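You operate a simulated robot arm through the tools that you are given. There is no shell and no other tool. Be economical: measure what you need, move in short steps, check, and stop when the job is done.

You run a simulated robot arm. Do the job below in one go: nothing can be reset, and whatever is moved stays where it is left.

TASK
Put the brown-banded wadding roll from the sewing bench top on the spare white wheel there.

It is judged by the outcome, as a careful person would: the job done as asked, and still so three seconds after it is handed in. It fails if anything else is knocked over, pushed out of place, dropped, spilled or broken.

THE ROBOT
A 7-joint arm with a two-finger parallel gripper, fixed in place. Base frame: the origin is at the foot of the arm, x ahead of it, y to its left, z up; the work surface is at about z = 0. Lengths are in mm, angles in degrees, forces in N, time in s.
With the tool pointing down near the work surface it reaches from about 240 to 620 mm from the base axis. Its first joint turns from -66.0 to 66.0 degrees. Payload 2.6 kg.
The tool frame sits at the grasp point between the pads (the TCP): z along the fingers, y along the line on which they close. The tips reach 30 mm beyond it. The gripper opens to 94 mm. The fingers are 28 mm wide and 10 mm thick; the gripper's body (50 by 96 mm) begins 55 mm behind the TCP.
Orientation is that of the tool frame in the base frame, as a unit quaternion [x, y, z, w]. With the fingers straight down and closing along the base's y, the tool's x points along the base's -x, its y along +y and its z along -z.

THE INTERFACE
- The arm moves only by the tool move_arm. Its argument "deltas" is a list that holds one entry, the list of rows, each a list of 7 numbers: the turn, a rotation vector about the tool's x, y, z in units of 5 degrees (1.0 is 5 degrees), then the shift along the tool's x, y, z in units of 20 mm (1.0 is 20 mm), then the finger opening in m, from 0 to 0.094. In form: [[[wx, wy, wz, x, y, z, grip], ...]]. A call has 1 to 8 rows; each row shifts and turns the commanded pose from where the row before left it, along the tool's axes as they then stand. A call with a number of a shift or a turn outside -1 to 1 is refused whole. A row lasts 0.2 s, in which the tool goes at most 50 mm and 8.6 degrees; a call with a longer step from one row to the next is refused whole, and so is a gripper value outside its range. A pose out of reach is approached as far as the arm can. The call stops where the force on the tool passes 40 N (or 10 N more than at its start, if that is more) or the arm is blocked; 0.2 s more then pass. Each finger travels about 72 mm/s and halts on what it meets, pressing with about 28 N; the grip force reading is that of the motor and also rises with nothing between the fingers. The clock runs only during rows and for 0.2 s after the last one: add rows that do not move to give the fingers time. It gives the time, the measured TCP pose, the force on the tool (base axes), the opening and the grip force at its end, in the units of the frame above (readings bear some noise).
- Cameras (640 x 400 px; columns grow to the right, rows downward): "scene" is fixed at [22.7, 423.8, 565.8]; the picture's right is [-0.88, -0.48, 0.00], its down [-0.28, 0.50, -0.82] and it looks along [0.40, -0.72, -0.57] (base axes); focal length 317 px, centre (320, 200). "wrist" rides on the gripper at [76, 14, -103] in the tool frame; the picture's right is [-0.18, 0.98, 0.00], its down [-0.75, -0.14, -0.64] and it looks along [-0.63, -0.12, 0.77] (tool axes); focal length 243 px, centre (320, 200). There is no depth. A picture from a camera that has moved, and an enlarged one, comes with that camera's place and axes in the base frame and with its lens.
- camera(camera): a new picture of that camera. The clock stands still meanwhile.
- close_up(camera, box): a new picture of the part [left, top, right, bottom] of that camera's present view, enlarged. The clock stands still meanwhile.
- finish_job(): hands the job in; it is judged then, once.

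Work in short steps. Places have to be worked out from the pictures, the camera data and where the tool is seen: move nearer, look again, correct. Check each grasp and each placing, and mend what went wrong. You have 90 turns and 42 pictures in all, those below and enlarged ones among them. Open the gripper and draw the arm clear of the work before you hand the job in, unless the task says otherwise; then end with one line.

The tools are called after "Call:" by a JSON object that holds its "api" and its "payload". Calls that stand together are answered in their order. move_arm: Moves the arm, as the interface text tells. Its arguments: {"type":"object","properties":{"deltas":{"type":"array"}},"required":["deltas"]} The other tools are called the same way: camera (camera) takes a picture; close_up (camera, box) takes an enlarged picture of a part of a camera's view; finish_job () hands the job in.

At the start:

```text
t: 0.0
eef_pos: [391.8, -59.9, 333.0]
tcp_rot: [0.0, 1.0, 0.0, -0.001]
ft_force: [0.2, -0.2, 0.5]
finger_gap: 93.8
grip_force: 0.2
```

scene: 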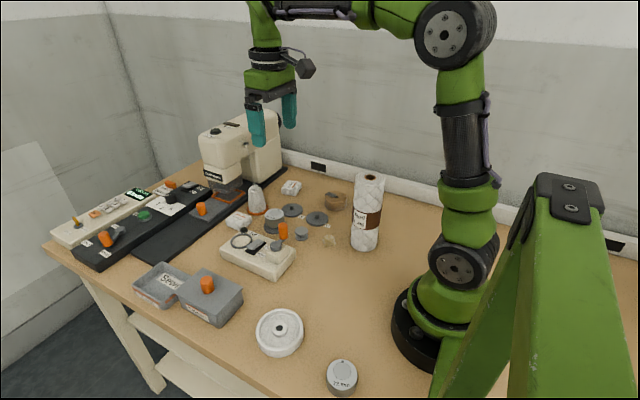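
wrist: 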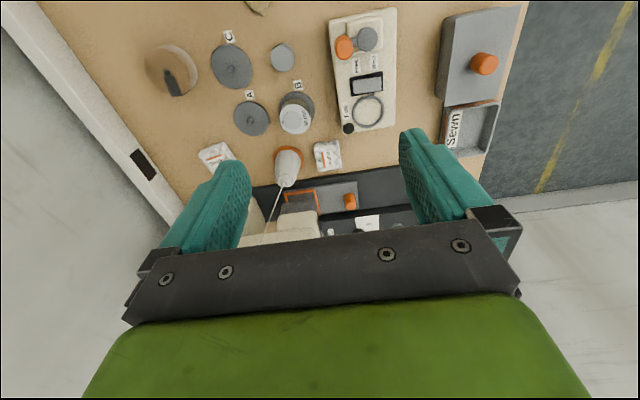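

The roll is the tall white one with a brown band, roughly at (220,-180). The wheel is near (262,149). I'll enlarge both to measure them.

Call:
{"api": "close_up", "payload": {"camera": "scene", "box": [310, 155, 430, 260]}}

Call:
{"api": "close_up", "payload": {"camera": "scene", "box": [230, 290, 380, 400]}}

```text
3.81 times, centred on (370, 208) of scene
camera zoom: at [22.7, 423.8, 565.8], right [-0.88, -0.48, 0.0], down [-0.28, 0.5, -0.82], along [0.4, -0.72, -0.57], focal length 1208 px, centre (130, 171)
```

zoom: 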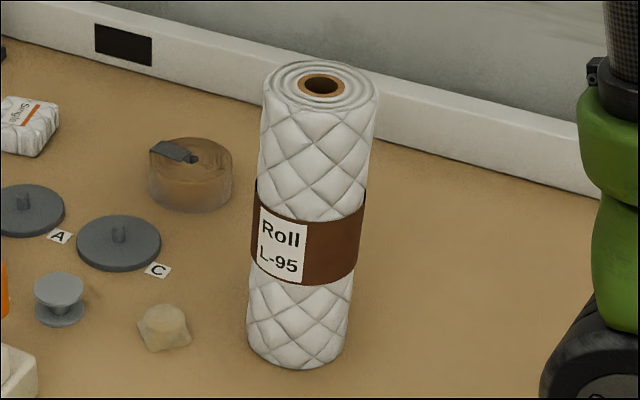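

```text
3.64 times, centred on (305, 345) of scene
camera zoom: at [22.7, 423.8, 565.8], right [-0.88, -0.48, 0.0], down [-0.28, 0.5, -0.82], along [0.4, -0.72, -0.57], focal length 1153 px, centre (374, -327)
```

zoom: 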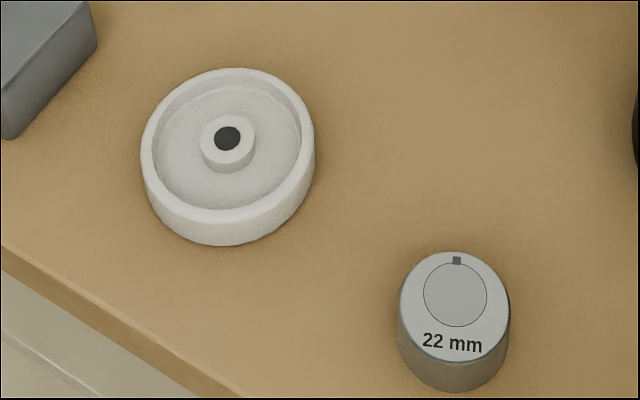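

The roll is about 68 mm across and 200 mm tall, near (222,-172). The wheel is about 90 mm across and 32 mm thick, near (258,153), with its hub about level with the rim. I'll go above the wheel first, with the gripper empty, to measure it properly.

Call:
{"api": "move_arm", "payload": {"deltas": [[[0, 0, 0, 0.84, 1, 0.1, 0.094], [0, 0, 0, 0.84, 1, 0.1, 0.094], [0, 0, 0, 0.84, 1, 0.1, 0.094], [0, 0, 0, 0.84, 1, 0.1, 0.094], [0, 0, 0, 0.84, 1, 0.1, 0.094], [0, 0, 0, 0.84, 1, 0.1, 0.094], [0, 0, 0, 0.84, 1, 0.1, 0.094], [0, 0, 0, 0.84, 1, 0.1, 0.094]]]}}

Call:
{"api": "move_arm", "payload": {"deltas": [[[0, 0, 0, 0, 0.9, 0, 0.094], [0, 0, 0, 0, 0.9, 0, 0.094], [0, 0, 0, 0, 0.85, 0, 0.094], [0, 0, 0, 0, 0, 0, 0.094], [0, 0, 0, 0, 0, 0, 0.094]]]}}

Call:
{"api": "camera", "payload": {"camera": "wrist"}}

```text
t: 1.8
eef_pos: [256.5, 100.2, 317.0]
tcp_rot: [0.0, 1.0, 0.0, 0.0]
ft_force: [-0.5, 1.3, 0.7]
finger_gap: 94.2
grip_force: 0.0
```

```text
t: 3.0
eef_pos: [257.1, 152.0, 315.5]
tcp_rot: [0.001, 1.0, 0.0, 0.001]
ft_force: [0.4, -0.2, 0.0]
finger_gap: 94.1
grip_force: 0.1
```

```text
37 pictures are left
camera wrist: at [180.3, 167.6, 419.5], right [0.18, 0.98, 0.0], down [0.75, -0.14, 0.64], along [0.63, -0.12, -0.77], focal length 243 px, centre (320, 200)
```

wrist: 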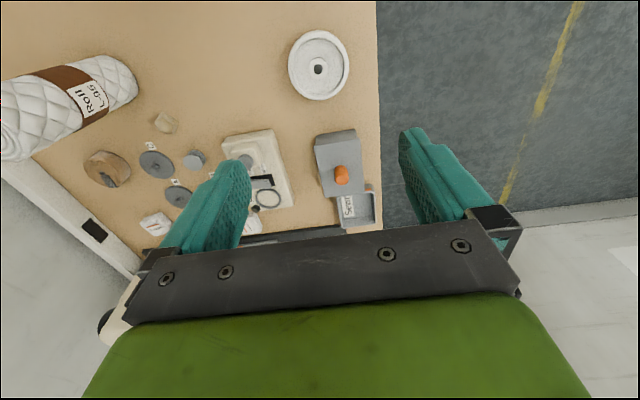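

The wheel shows at about (256,150). I'll enlarge it to refine the centre and the hub and rim heights.

Call:
{"api": "close_up", "payload": {"camera": "wrist", "box": [270, 20, 370, 110]}}

```text
4.44 times, centred on (320, 65) of wrist
camera zoom: at [180.3, 167.6, 419.5], right [0.18, 0.98, 0.0], down [0.75, -0.14, 0.64], along [0.63, -0.12, -0.77], focal length 1078 px, centre (320, 800)
```

zoom: 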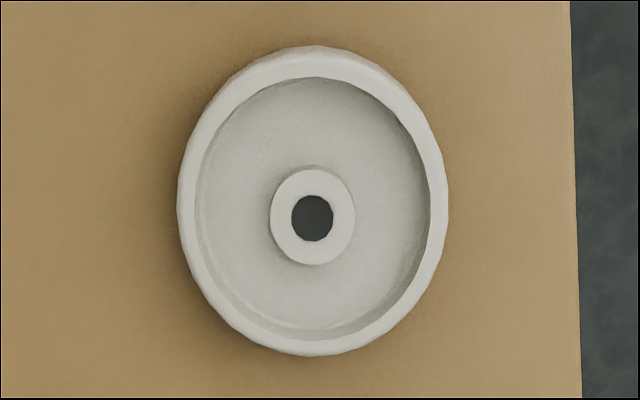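

The hub is about 27 mm wide, level with the rim or slightly above it, and its centre is near (257.7,150). Next I'll move above the roll at safe height to measure it.

Call:
{"api": "move_arm", "payload": {"deltas": [[[0, 0, 0, 0, -1, 0, 0.094], [0, 0, 0, 0, -1, 0, 0.094], [0, 0, 0, 0, -1, 0, 0.094], [0, 0, 0, 0, -1, 0, 0.094], [0, 0, 0, 0, -1, 0, 0.094], [0, 0, 0, 0, -1, 0, 0.094], [0, 0, 0, 0, -1, 0, 0.094], [0, 0, 0, 0, -1, 0, 0.094]]]}}

Call:
{"api": "move_arm", "payload": {"deltas": [[[0, 0, 0, 0, -1, 0, 0.094], [0, 0, 0, 0, -1, 0, 0.094], [0, 0, 0, 0.25, -1, 0, 0.094], [0, 0, 0, 0.25, -1, 0, 0.094], [0, 0, 0, 0.25, -1, 0, 0.094], [0, 0, 0, 0.3, -1, 0, 0.094], [0, 0, 0, 0.35, -1, 0, 0.094], [0, 0, 0, 0.35, -1, 0, 0.094]]]}}

Call:
{"api": "camera", "payload": {"camera": "wrist"}}

Call:
{"api": "camera", "payload": {"camera": "scene"}}

```text
t: 4.8
eef_pos: [257.5, -7.7, 317.3]
tcp_rot: [-0.001, 1.0, 0.001, -0.001]
ft_force: [-0.3, -0.3, 0.5]
finger_gap: 93.9
grip_force: 0.1
```

```text
t: 6.6
eef_pos: [222.3, -165.0, 316.0]
tcp_rot: [0.0, 1.0, 0.001, 0.0]
ft_force: [0.1, 0.3, -0.4]
finger_gap: 93.7
grip_force: 0.0
```

```text
35 pictures are left
camera wrist: at [145.3, -151.9, 419.7], right [0.18, 0.98, 0.0], down [0.75, -0.14, 0.64], along [0.63, -0.12, -0.77], focal length 243 px, centre (320, 200)
```

wrist: 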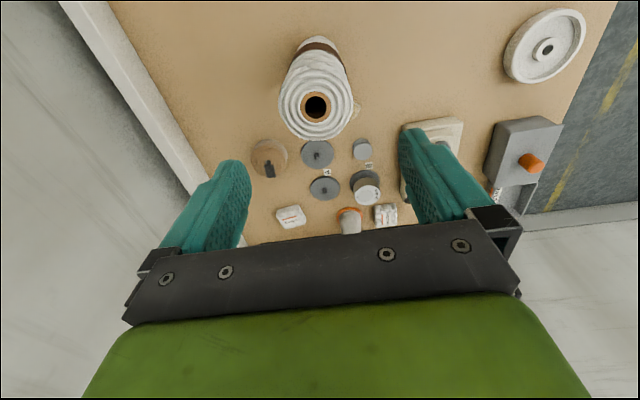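

```text
34 pictures are left
```

scene: 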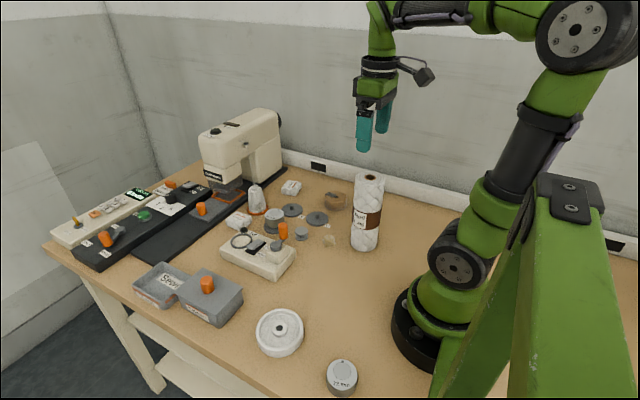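

The roll's top centre is near (219,-170) and it is about 66 mm across. I'll align on it and lower until the tips are just above the top, then check.

Call:
{"api": "move_arm", "payload": {"deltas": [[[0, 0, 0, 0.13, -0.23, 0.6, 0.094], [0, 0, 0, 0, 0, 0.8, 0.094], [0, 0, 0, 0, 0, 0.8, 0.094], [0, 0, 0, 0, 0, 0.8, 0.094], [0, 0, 0, 0, 0, 0.6, 0.094], [0, 0, 0, 0, 0, 0, 0.094]]]}}

Call:
{"api": "camera", "payload": {"camera": "wrist"}}

Call:
{"api": "close_up", "payload": {"camera": "scene", "box": [290, 90, 450, 260]}}

```text
t: 8.0
eef_pos: [219.1, -170.8, 244.6]
tcp_rot: [0.001, 1.0, 0.0, 0.0]
ft_force: [0.3, 0.0, 0.3]
finger_gap: 94.1
grip_force: 0.1
```

```text
33 pictures are left
camera wrist: at [142.7, -157.2, 347.3], right [0.18, 0.98, 0.0], down [0.75, -0.14, 0.64], along [0.63, -0.12, -0.77], focal length 243 px, centre (320, 200)
```

wrist: 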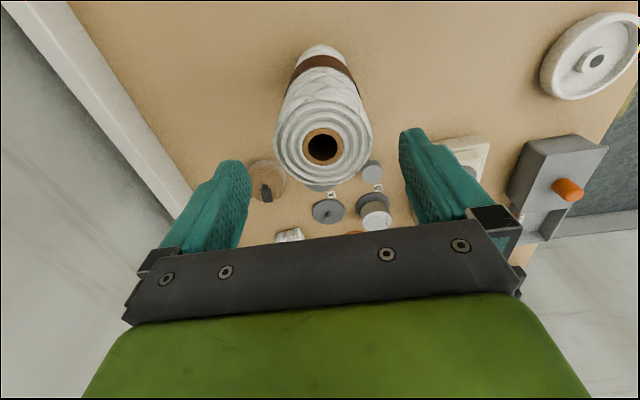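

```text
2.35 times, centred on (370, 175) of scene
camera zoom: at [22.7, 423.8, 565.8], right [-0.88, -0.48, 0.0], down [-0.28, 0.5, -0.82], along [0.4, -0.72, -0.57], focal length 746 px, centre (202, 259)
```

zoom: 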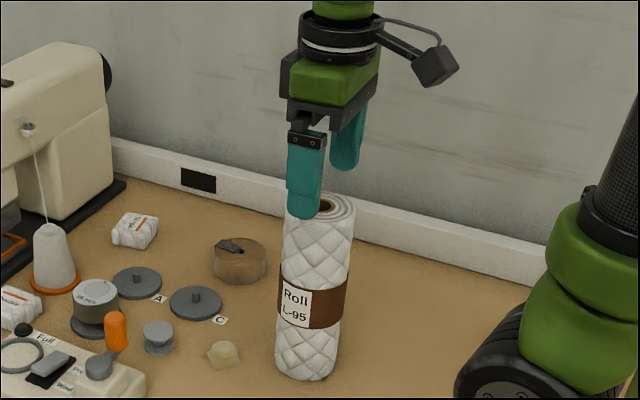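

The roll centre measures (219.8,-170.6), so the TCP is aligned to within 1 mm. I'll lower to z≈160 around the roll.

Call:
{"api": "move_arm", "payload": {"deltas": [[[0, 0, 0, 0, 0, 0.7, 0.094], [0, 0, 0, 0, 0, 0.7, 0.094], [0, 0, 0, 0, 0, 0.7, 0.094], [0, 0, 0, 0, 0, 0.7, 0.094], [0, 0, 0, 0, 0, 0.7, 0.094], [0, 0, 0, 0, 0, 0.7, 0.094], [0, 0, 0, 0, 0, 0, 0.094]]]}}

Call:
{"api": "close_up", "payload": {"camera": "scene", "box": [290, 120, 450, 260]}}

```text
t: 9.6
eef_pos: [219.4, -171.8, 161.5]
tcp_rot: [0.0, 1.0, 0.0, 0.0]
ft_force: [0.1, 0.0, 0.4]
finger_gap: 94.1
grip_force: 0.1
```

```text
2.86 times, centred on (370, 190) of scene
camera zoom: at [22.7, 423.8, 565.8], right [-0.88, -0.48, 0.0], down [-0.28, 0.5, -0.82], along [0.4, -0.72, -0.57], focal length 906 px, centre (177, 229)
```

zoom: 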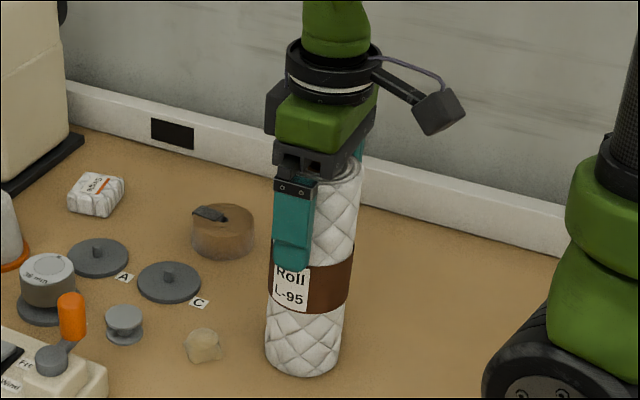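

No contact, and the fingers straddle the roll. Now I'll close moderately.

Call:
{"api": "move_arm", "payload": {"deltas": [[[0, 0, 0, 0, 0, 0, 0.08], [0, 0, 0, 0, 0, 0, 0.072], [0, 0, 0, 0, 0, 0, 0.066], [0, 0, 0, 0, 0, 0, 0.06], [0, 0, 0, 0, 0, 0, 0.05], [0, 0, 0, 0, 0, 0, 0.05]]]}}

```text
t: 11.0
eef_pos: [218.9, -171.2, 161.5]
tcp_rot: [0.0, 1.0, -0.001, 0.0]
ft_force: [0.1, -0.3, 0.5]
finger_gap: 67.3
grip_force: 27.9
```

The fingers halted at 67.3 mm with a 28 N grip. I'll lift slowly by 20 mm to test it.

Call:
{"api": "move_arm", "payload": {"deltas": [[[0, 0, 0, 0, 0, -0.2, 0.05], [0, 0, 0, 0, 0, -0.4, 0.05], [0, 0, 0, 0, 0, -0.4, 0.05], [0, 0, 0, 0, 0, 0, 0.05], [0, 0, 0, 0, 0, 0, 0.05]]]}}

Call:
{"api": "close_up", "payload": {"camera": "scene", "box": [290, 120, 450, 260]}}

```text
t: 12.2
eef_pos: [219.0, -170.5, 181.8]
tcp_rot: [0.0, 1.0, -0.001, 0.0]
ft_force: [-0.3, 0.7, -0.5]
finger_gap: 67.3
grip_force: 28.1
```

```text
2.86 times, centred on (370, 190) of scene
camera zoom: at [22.7, 423.8, 565.8], right [-0.88, -0.48, 0.0], down [-0.28, 0.5, -0.82], along [0.4, -0.72, -0.57], focal length 906 px, centre (177, 229)
```

zoom: 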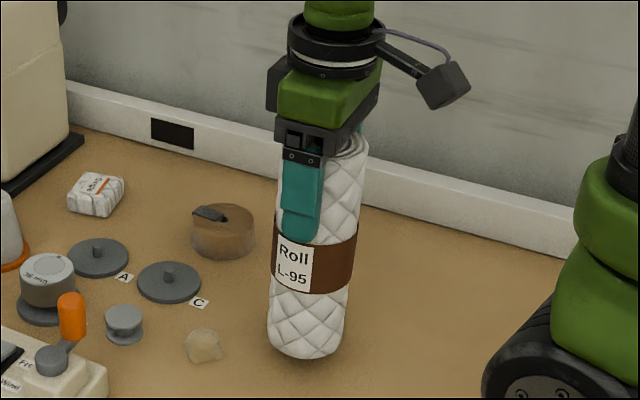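

The roll is lifted upright without slipping. I'll raise it to z≈260 and shift x toward the wheel's line.

Call:
{"api": "move_arm", "payload": {"deltas": [[[0, 0, 0, 0, 0, -0.5, 0.05], [0, 0, 0, 0, 0, -0.7, 0.05], [0, 0, 0, 0, 0, -0.7, 0.05], [0, 0, 0, -0.4, 0, -0.7, 0.05], [0, 0, 0, -0.5, 0.2, -0.7, 0.05], [0, 0, 0, -0.5, 0.5, -0.5, 0.05], [0, 0, 0, -0.5, 0.8, -0.2, 0.05], [0, 0, 0, 0, 0.8, 0, 0.05]]]}}

Call:
{"api": "move_arm", "payload": {"deltas": [[[0, 0, 0, 0, 0.8, 0, 0.05], [0, 0, 0, 0, 0.8, 0, 0.05], [0, 0, 0, 0, 0.8, 0, 0.05], [0, 0, 0, 0, 0.8, 0, 0.05], [0, 0, 0, 0, 0.8, 0, 0.05], [0, 0, 0, 0, 0.8, 0, 0.05], [0, 0, 0, 0, 0.8, 0, 0.05], [0, 0, 0, 0, 0.8, 0, 0.05]]]}}

```text
t: 14.0
eef_pos: [257.7, -126.4, 261.0]
tcp_rot: [0.0, 1.0, 0.0, 0.0]
ft_force: [-0.3, -0.3, -0.3]
finger_gap: 67.3
grip_force: 28.1
```

```text
t: 15.8
eef_pos: [255.6, 2.5, 260.6]
tcp_rot: [0.001, 1.0, 0.0, 0.0]
ft_force: [0.1, 0.0, -1.6]
finger_gap: 67.5
grip_force: 28.4
```

The grip is steady. I'll carry on to y≈150 and slow down at the end.

Call:
{"api": "move_arm", "payload": {"deltas": [[[0, 0, 0, 0, 0.8, 0, 0.05], [0, 0, 0, 0, 0.8, 0, 0.05], [0, 0, 0, 0, 0.8, 0, 0.05], [0, 0, 0, 0, 0.8, 0, 0.05], [0, 0, 0, 0, 0.8, 0, 0.05], [0, 0, 0, 0, 0.8, 0, 0.05], [0, 0, 0, 0, 0.8, 0, 0.05], [0, 0, 0, 0, 0.8, 0, 0.05]]]}}

Call:
{"api": "move_arm", "payload": {"deltas": [[[0, 0, 0, 0, 0.5, 0, 0.05], [0, 0, 0, 0, 0.3, 0, 0.05], [0, 0, 0, 0, 0.15, 0, 0.05], [0, 0, 0, 0, 0, 0, 0.05], [0, 0, 0, 0, 0, 0, 0.05]]]}}

Call:
{"api": "camera", "payload": {"camera": "scene"}}

Call:
{"api": "camera", "payload": {"camera": "wrist"}}

```text
t: 17.6
eef_pos: [257.8, 129.8, 261.6]
tcp_rot: [0.0, 1.0, 0.001, 0.0]
ft_force: [0.8, -0.1, -1.3]
finger_gap: 67.2
grip_force: 27.8
```

```text
t: 18.8
eef_pos: [256.6, 150.2, 260.5]
tcp_rot: [0.0, 1.0, -0.001, 0.0]
ft_force: [-0.1, -0.5, -0.3]
finger_gap: 67.3
grip_force: 28.0
```

```text
29 pictures are left
```

scene: 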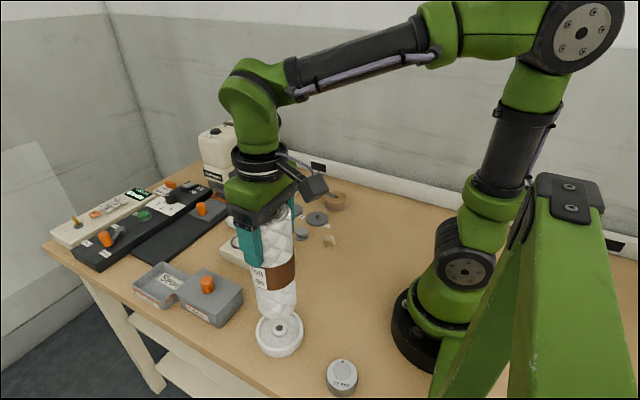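

```text
28 pictures are left
camera wrist: at [180.7, 164.1, 363.9], right [0.18, 0.98, 0.0], down [0.75, -0.14, 0.64], along [0.63, -0.12, -0.77], focal length 243 px, centre (320, 200)
```

wrist: 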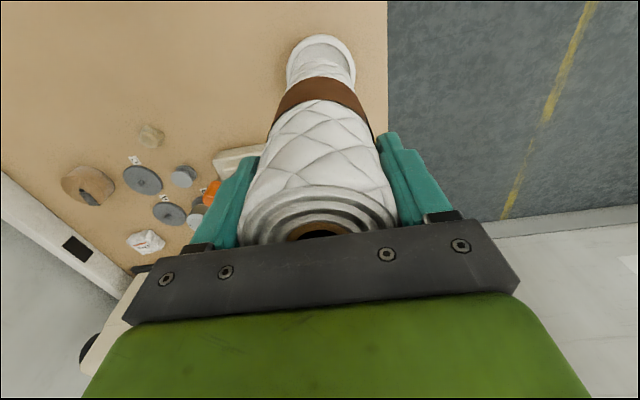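

The roll is above the wheel. I'll lower it until its bottom is at about z=45 and compare it with the rim.

Call:
{"api": "move_arm", "payload": {"deltas": [[[0, 0, 0, 0, 0, 0.5, 0.05], [0, 0, 0, 0, 0, 0.6, 0.05], [0, 0, 0, 0, 0, 0.6, 0.05], [0, 0, 0, 0, 0, 0.6, 0.05], [0, 0, 0, 0, 0, 0.4, 0.05], [0, 0, 0, 0, 0, 0, 0.05], [0, 0, 0, 0, 0, 0, 0.05]]]}}

Call:
{"api": "close_up", "payload": {"camera": "scene", "box": [220, 270, 340, 370]}}

Call:
{"api": "close_up", "payload": {"camera": "wrist", "box": [260, 10, 380, 110]}}

```text
t: 20.4
eef_pos: [257.5, 148.3, 206.9]
tcp_rot: [0.0, 1.0, 0.001, 0.0]
ft_force: [0.3, 1.3, -0.7]
finger_gap: 67.5
grip_force: 27.8
```

```text
4.00 times, centred on (280, 320) of scene
camera zoom: at [22.7, 423.8, 565.8], right [-0.88, -0.48, 0.0], down [-0.28, 0.5, -0.82], along [0.4, -0.72, -0.57], focal length 1268 px, centre (480, -280)
```

zoom: 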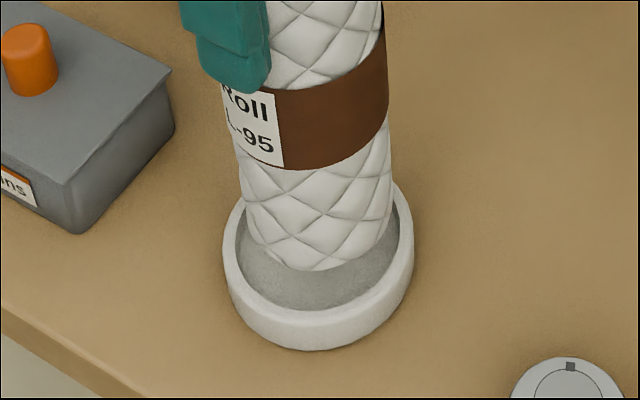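

```text
4.00 times, centred on (320, 60) of wrist
camera zoom: at [180.4, 163.3, 309.3], right [0.18, 0.98, 0.0], down [0.75, -0.14, 0.64], along [0.63, -0.12, -0.77], focal length 970 px, centre (320, 760)
```

zoom: 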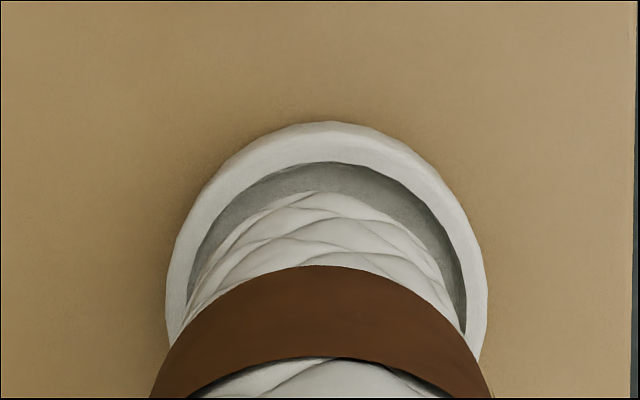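

The roll is centred over the wheel to within about 1–2 mm. I'll nudge by 1 mm and lower gently, watching the force.

Call:
{"api": "move_arm", "payload": {"deltas": [[[0, 0, 0, -0.05, 0.06, 0.2, 0.05], [0, 0, 0, 0, 0, 0.2, 0.05], [0, 0, 0, 0, 0, 0.1, 0.05], [0, 0, 0, 0, 0, 0, 0.05], [0, 0, 0, 0, 0, 0, 0.05]]]}}

Call:
{"api": "move_arm", "payload": {"deltas": [[[0, 0, 0, 0, 0, 0.1, 0.05], [0, 0, 0, 0, 0, 0.1, 0.05], [0, 0, 0, 0, 0, 0, 0.05]]]}}

Call:
{"api": "close_up", "payload": {"camera": "scene", "box": [240, 285, 330, 360]}}

```text
t: 21.6
eef_pos: [256.8, 149.5, 196.3]
tcp_rot: [0.0, 1.0, 0.001, 0.0]
ft_force: [0.2, -0.5, -1.3]
finger_gap: 67.3
grip_force: 28.2
```

```text
t: 22.4
eef_pos: [258.8, 150.9, 193.1]
tcp_rot: [0.0, 1.0, 0.001, 0.001]
ft_force: [-0.2, -1.0, 0.2]
finger_gap: 66.9
grip_force: 28.0
```

```text
5.33 times, centred on (285, 322) of scene
camera zoom: at [22.7, 423.8, 565.8], right [-0.88, -0.48, 0.0], down [-0.28, 0.5, -0.82], along [0.4, -0.72, -0.57], focal length 1691 px, centre (507, -453)
```

zoom: 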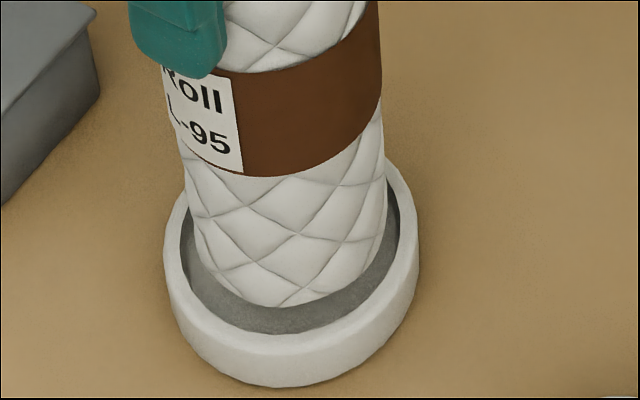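

There is no contact yet and it is still centred. I'll continue in 2–3 mm steps.

Call:
{"api": "move_arm", "payload": {"deltas": [[[0, 0, 0, 0, 0, 0.12, 0.05], [0, 0, 0, 0, 0, 0, 0.05]]]}}

Call:
{"api": "move_arm", "payload": {"deltas": [[[0, 0, 0, 0, 0, 0.1, 0.05], [0, 0, 0, 0, 0, 0, 0.05]]]}}

```text
t: 23.0
eef_pos: [259.2, 150.6, 189.9]
tcp_rot: [0.001, 1.0, -0.001, 0.0]
ft_force: [-0.7, -1.1, -0.9]
finger_gap: 67.1
grip_force: 28.2
```

```text
t: 23.6
eef_pos: [257.0, 149.0, 188.0]
tcp_rot: [0.0, 1.0, 0.0, 0.0]
ft_force: [0.1, 0.0, -0.9]
finger_gap: 67.0
grip_force: 28.3
```

Still no contact force. I'll take another step down and look.

Call:
{"api": "move_arm", "payload": {"deltas": [[[0, 0, 0, 0, 0, 0.1, 0.05], [0, 0, 0, 0, 0, 0, 0.05]]]}}

Call:
{"api": "close_up", "payload": {"camera": "scene", "box": [240, 285, 330, 360]}}

Call:
{"api": "close_up", "payload": {"camera": "wrist", "box": [260, 10, 380, 110]}}

```text
t: 24.2
eef_pos: [257.5, 149.8, 185.6]
tcp_rot: [0.0, 1.0, 0.0, 0.001]
ft_force: [0.0, 0.2, -1.1]
finger_gap: 67.3
grip_force: 28.0
```

```text
5.33 times, centred on (285, 322) of scene
camera zoom: at [22.7, 423.8, 565.8], right [-0.88, -0.48, 0.0], down [-0.28, 0.5, -0.82], along [0.4, -0.72, -0.57], focal length 1691 px, centre (507, -453)
```

zoom: 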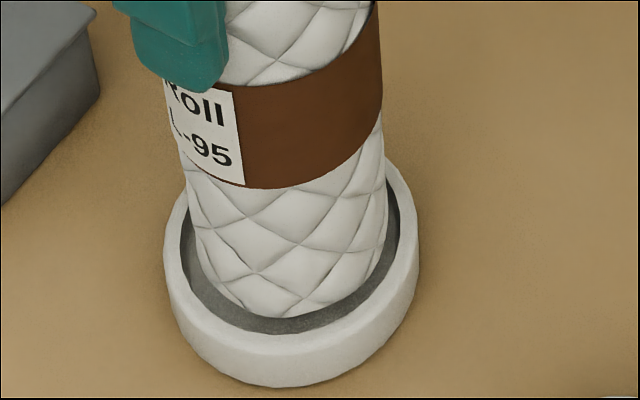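

```text
4.00 times, centred on (320, 60) of wrist
camera zoom: at [181.6, 164.8, 289.2], right [0.18, 0.98, 0.0], down [0.75, -0.14, 0.64], along [0.63, -0.12, -0.77], focal length 970 px, centre (320, 760)
```

zoom: 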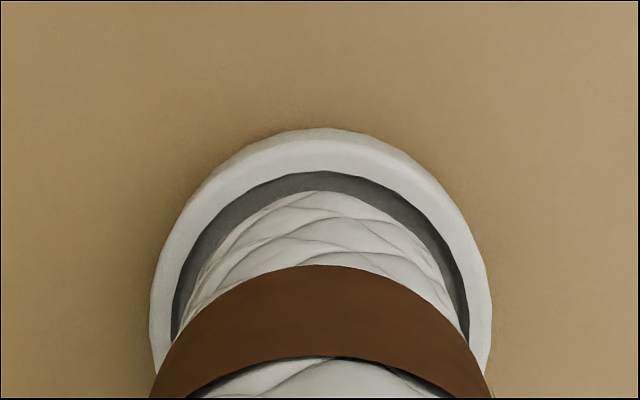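

It is well centred and the gap around the rim is even. I'll continue down.

Call:
{"api": "move_arm", "payload": {"deltas": [[[0, 0, 0, 0, 0, 0.1, 0.05], [0, 0, 0, 0, 0, 0, 0.05]]]}}

Call:
{"api": "move_arm", "payload": {"deltas": [[[0, 0, 0, 0, 0, 0.1, 0.05], [0, 0, 0, 0, 0, 0, 0.05]]]}}

```text
t: 24.8
eef_pos: [258.2, 150.9, 185.6]
tcp_rot: [0.0, 1.0, 0.001, -0.001]
ft_force: [-0.2, -0.3, 1.8]
finger_gap: 66.9
grip_force: 28.0
```

```text
t: 25.4
eef_pos: [260.3, 151.3, 183.6]
tcp_rot: [0.001, 1.0, 0.0, 0.002]
ft_force: [-3.7, -2.6, 32.4]
finger_gap: 67.2
grip_force: 28.2
```

Contact: 32 N, with the roll's bottom on the hub at about z=23. I'll back off about 1.6 mm to ease the load before releasing.

Call:
{"api": "move_arm", "payload": {"deltas": [[[0, 0, 0, 0, 0, -0.08, 0.05], [0, 0, 0, 0, 0, 0, 0.05], [0, 0, 0, 0, 0, 0, 0.05]]]}}

Call:
{"api": "close_up", "payload": {"camera": "scene", "box": [200, 180, 360, 370]}}

Call:
{"api": "close_up", "payload": {"camera": "wrist", "box": [260, 10, 380, 110]}}

```text
t: 26.2
eef_pos: [257.7, 151.7, 184.8]
tcp_rot: [-0.001, 1.0, 0.001, 0.0]
ft_force: [5.5, 2.2, 12.8]
finger_gap: 67.2
grip_force: 27.5
```

```text
2.11 times, centred on (280, 275) of scene
camera zoom: at [22.6, 423.8, 565.8], right [-0.88, -0.48, 0.0], down [-0.27, 0.5, -0.82], along [0.4, -0.72, -0.57], focal length 667 px, centre (404, 42)
```

zoom: 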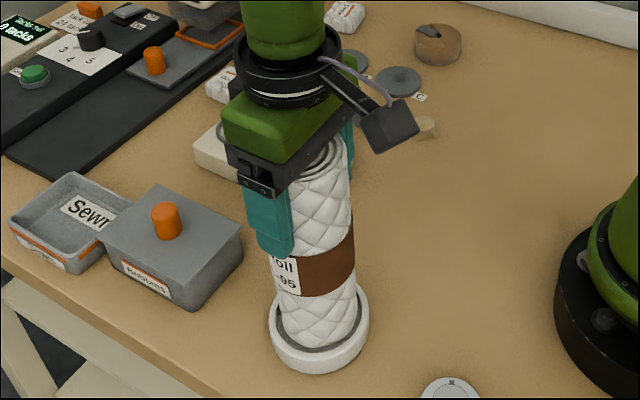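

```text
4.00 times, centred on (320, 60) of wrist
camera zoom: at [181.7, 164.8, 287.0], right [0.18, 0.98, 0.0], down [0.75, -0.14, 0.64], along [0.63, -0.12, -0.77], focal length 970 px, centre (320, 760)
```

zoom: 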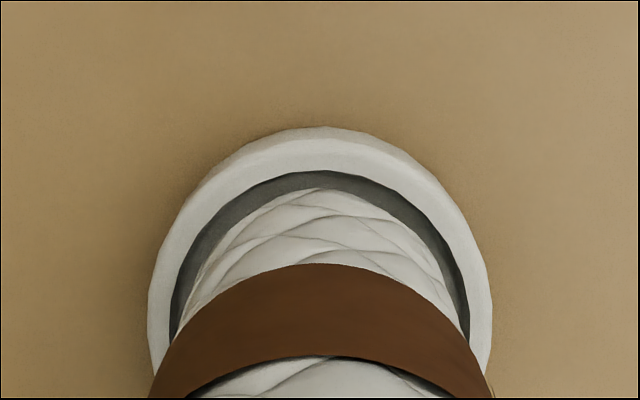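

12.8 N remains. I'll ease off another 0.8 mm.

Call:
{"api": "move_arm", "payload": {"deltas": [[[0, 0, 0, 0, 0, -0.04, 0.05], [0, 0, 0, 0, 0, 0, 0.05], [0, 0, 0, 0, 0, 0, 0.05]]]}}

```text
t: 27.0
eef_pos: [258.0, 149.5, 184.1]
tcp_rot: [0.0, 1.0, -0.001, -0.002]
ft_force: [0.7, 0.0, 2.8]
finger_gap: 67.0
grip_force: 27.9
```

The contact is now light (2.8 N). I'll open the fingers gradually.

Call:
{"api": "move_arm", "payload": {"deltas": [[[0, 0, 0, 0, 0, 0, 0.064], [0, 0, 0, 0, 0, 0, 0.067], [0, 0, 0, 0, 0, 0, 0.069], [0, 0, 0, 0, 0, 0, 0.072], [0, 0, 0, 0, 0, 0, 0.076], [0, 0, 0, 0, 0, 0, 0.082], [0, 0, 0, 0, 0, 0, 0.088], [0, 0, 0, 0, 0, 0, 0.094]]]}}

Call:
{"api": "camera", "payload": {"camera": "wrist"}}

Call:
{"api": "close_up", "payload": {"camera": "scene", "box": [200, 180, 360, 370]}}

```text
t: 28.8
eef_pos: [259.5, 149.7, 184.9]
tcp_rot: [-0.001, 1.0, 0.0, 0.0]
ft_force: [-0.5, -0.3, -0.4]
finger_gap: 94.3
grip_force: 0.0
```

```text
20 pictures are left
camera wrist: at [181.6, 164.9, 287.8], right [0.18, 0.98, 0.0], down [0.75, -0.14, 0.64], along [0.63, -0.12, -0.77], focal length 243 px, centre (320, 200)
```

wrist: 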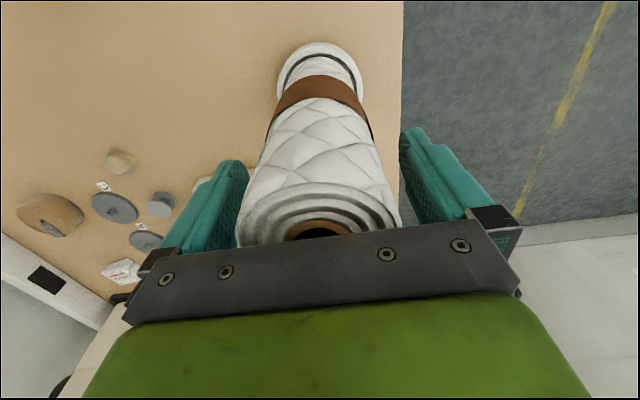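

```text
2.11 times, centred on (280, 275) of scene
camera zoom: at [22.7, 423.8, 565.8], right [-0.88, -0.48, 0.0], down [-0.28, 0.5, -0.82], along [0.4, -0.72, -0.57], focal length 667 px, centre (404, 42)
```

zoom: 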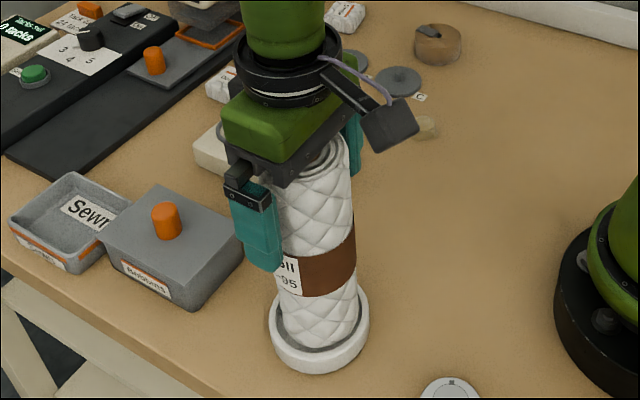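

The roll stands by itself. I'll rise straight up, slowly, until clear.

Call:
{"api": "move_arm", "payload": {"deltas": [[[0, 0, 0, 0, 0, -0.3, 0.094], [0, 0, 0, 0, 0, -0.7, 0.094], [0, 0, 0, 0, 0, -0.9, 0.094], [0, 0, 0, 0, 0, -0.9, 0.094], [0, 0, 0, 0, 0, -0.9, 0.094], [0, 0, 0, 0, 0, -0.9, 0.094], [0, 0, 0, 0, 0, -0.9, 0.094], [0, 0, 0, 0, 0, -0.9, 0.094]]]}}

Call:
{"api": "move_arm", "payload": {"deltas": [[[0, 0, 0, 0, -0.8, -0.3, 0.094], [0, 0, 0, 0, -1, 0, 0.094], [0, 0, 0, 0, -1, 0, 0.094], [0, 0, 0, 0, -1, 0, 0.094], [0, 0, 0, 0, -1, 0, 0.094], [0, 0, 0, 0, -1, 0, 0.094], [0, 0, 0, 0, -1, 0, 0.094], [0, 0, 0, 0, 0, 0, 0.094]]]}}

Call:
{"api": "camera", "payload": {"camera": "scene"}}

Call:
{"api": "close_up", "payload": {"camera": "scene", "box": [200, 180, 360, 370]}}

```text
t: 30.6
eef_pos: [257.8, 151.0, 313.9]
tcp_rot: [0.0, 1.0, 0.0, 0.0]
ft_force: [-0.8, 0.1, -0.1]
finger_gap: 93.7
grip_force: 0.0
```

```text
t: 32.4
eef_pos: [259.1, 14.0, 318.1]
tcp_rot: [0.0, 1.0, 0.0, 0.0]
ft_force: [0.3, 1.1, 0.9]
finger_gap: 94.1
grip_force: 0.1
```

```text
18 pictures are left
```

scene: 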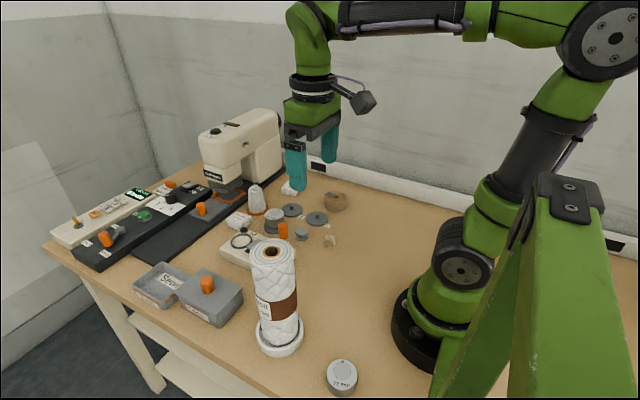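

```text
2.11 times, centred on (280, 275) of scene
camera zoom: at [22.7, 423.8, 565.8], right [-0.88, -0.48, 0.0], down [-0.28, 0.5, -0.82], along [0.4, -0.72, -0.57], focal length 667 px, centre (404, 42)
```

zoom: 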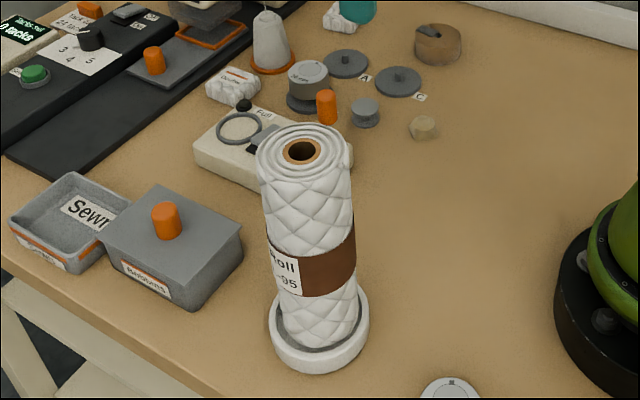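

The roll stands upright and centred on the wheel, the gripper is open and clear, and nothing else has moved. I'll hand it in.

Call:
{"api": "finish_job", "payload": {}}

```text
The job is handed in.
```

The brown-banded wadding roll is standing upright, centred on the spare white wheel, and nothing else on the bench was disturbed.
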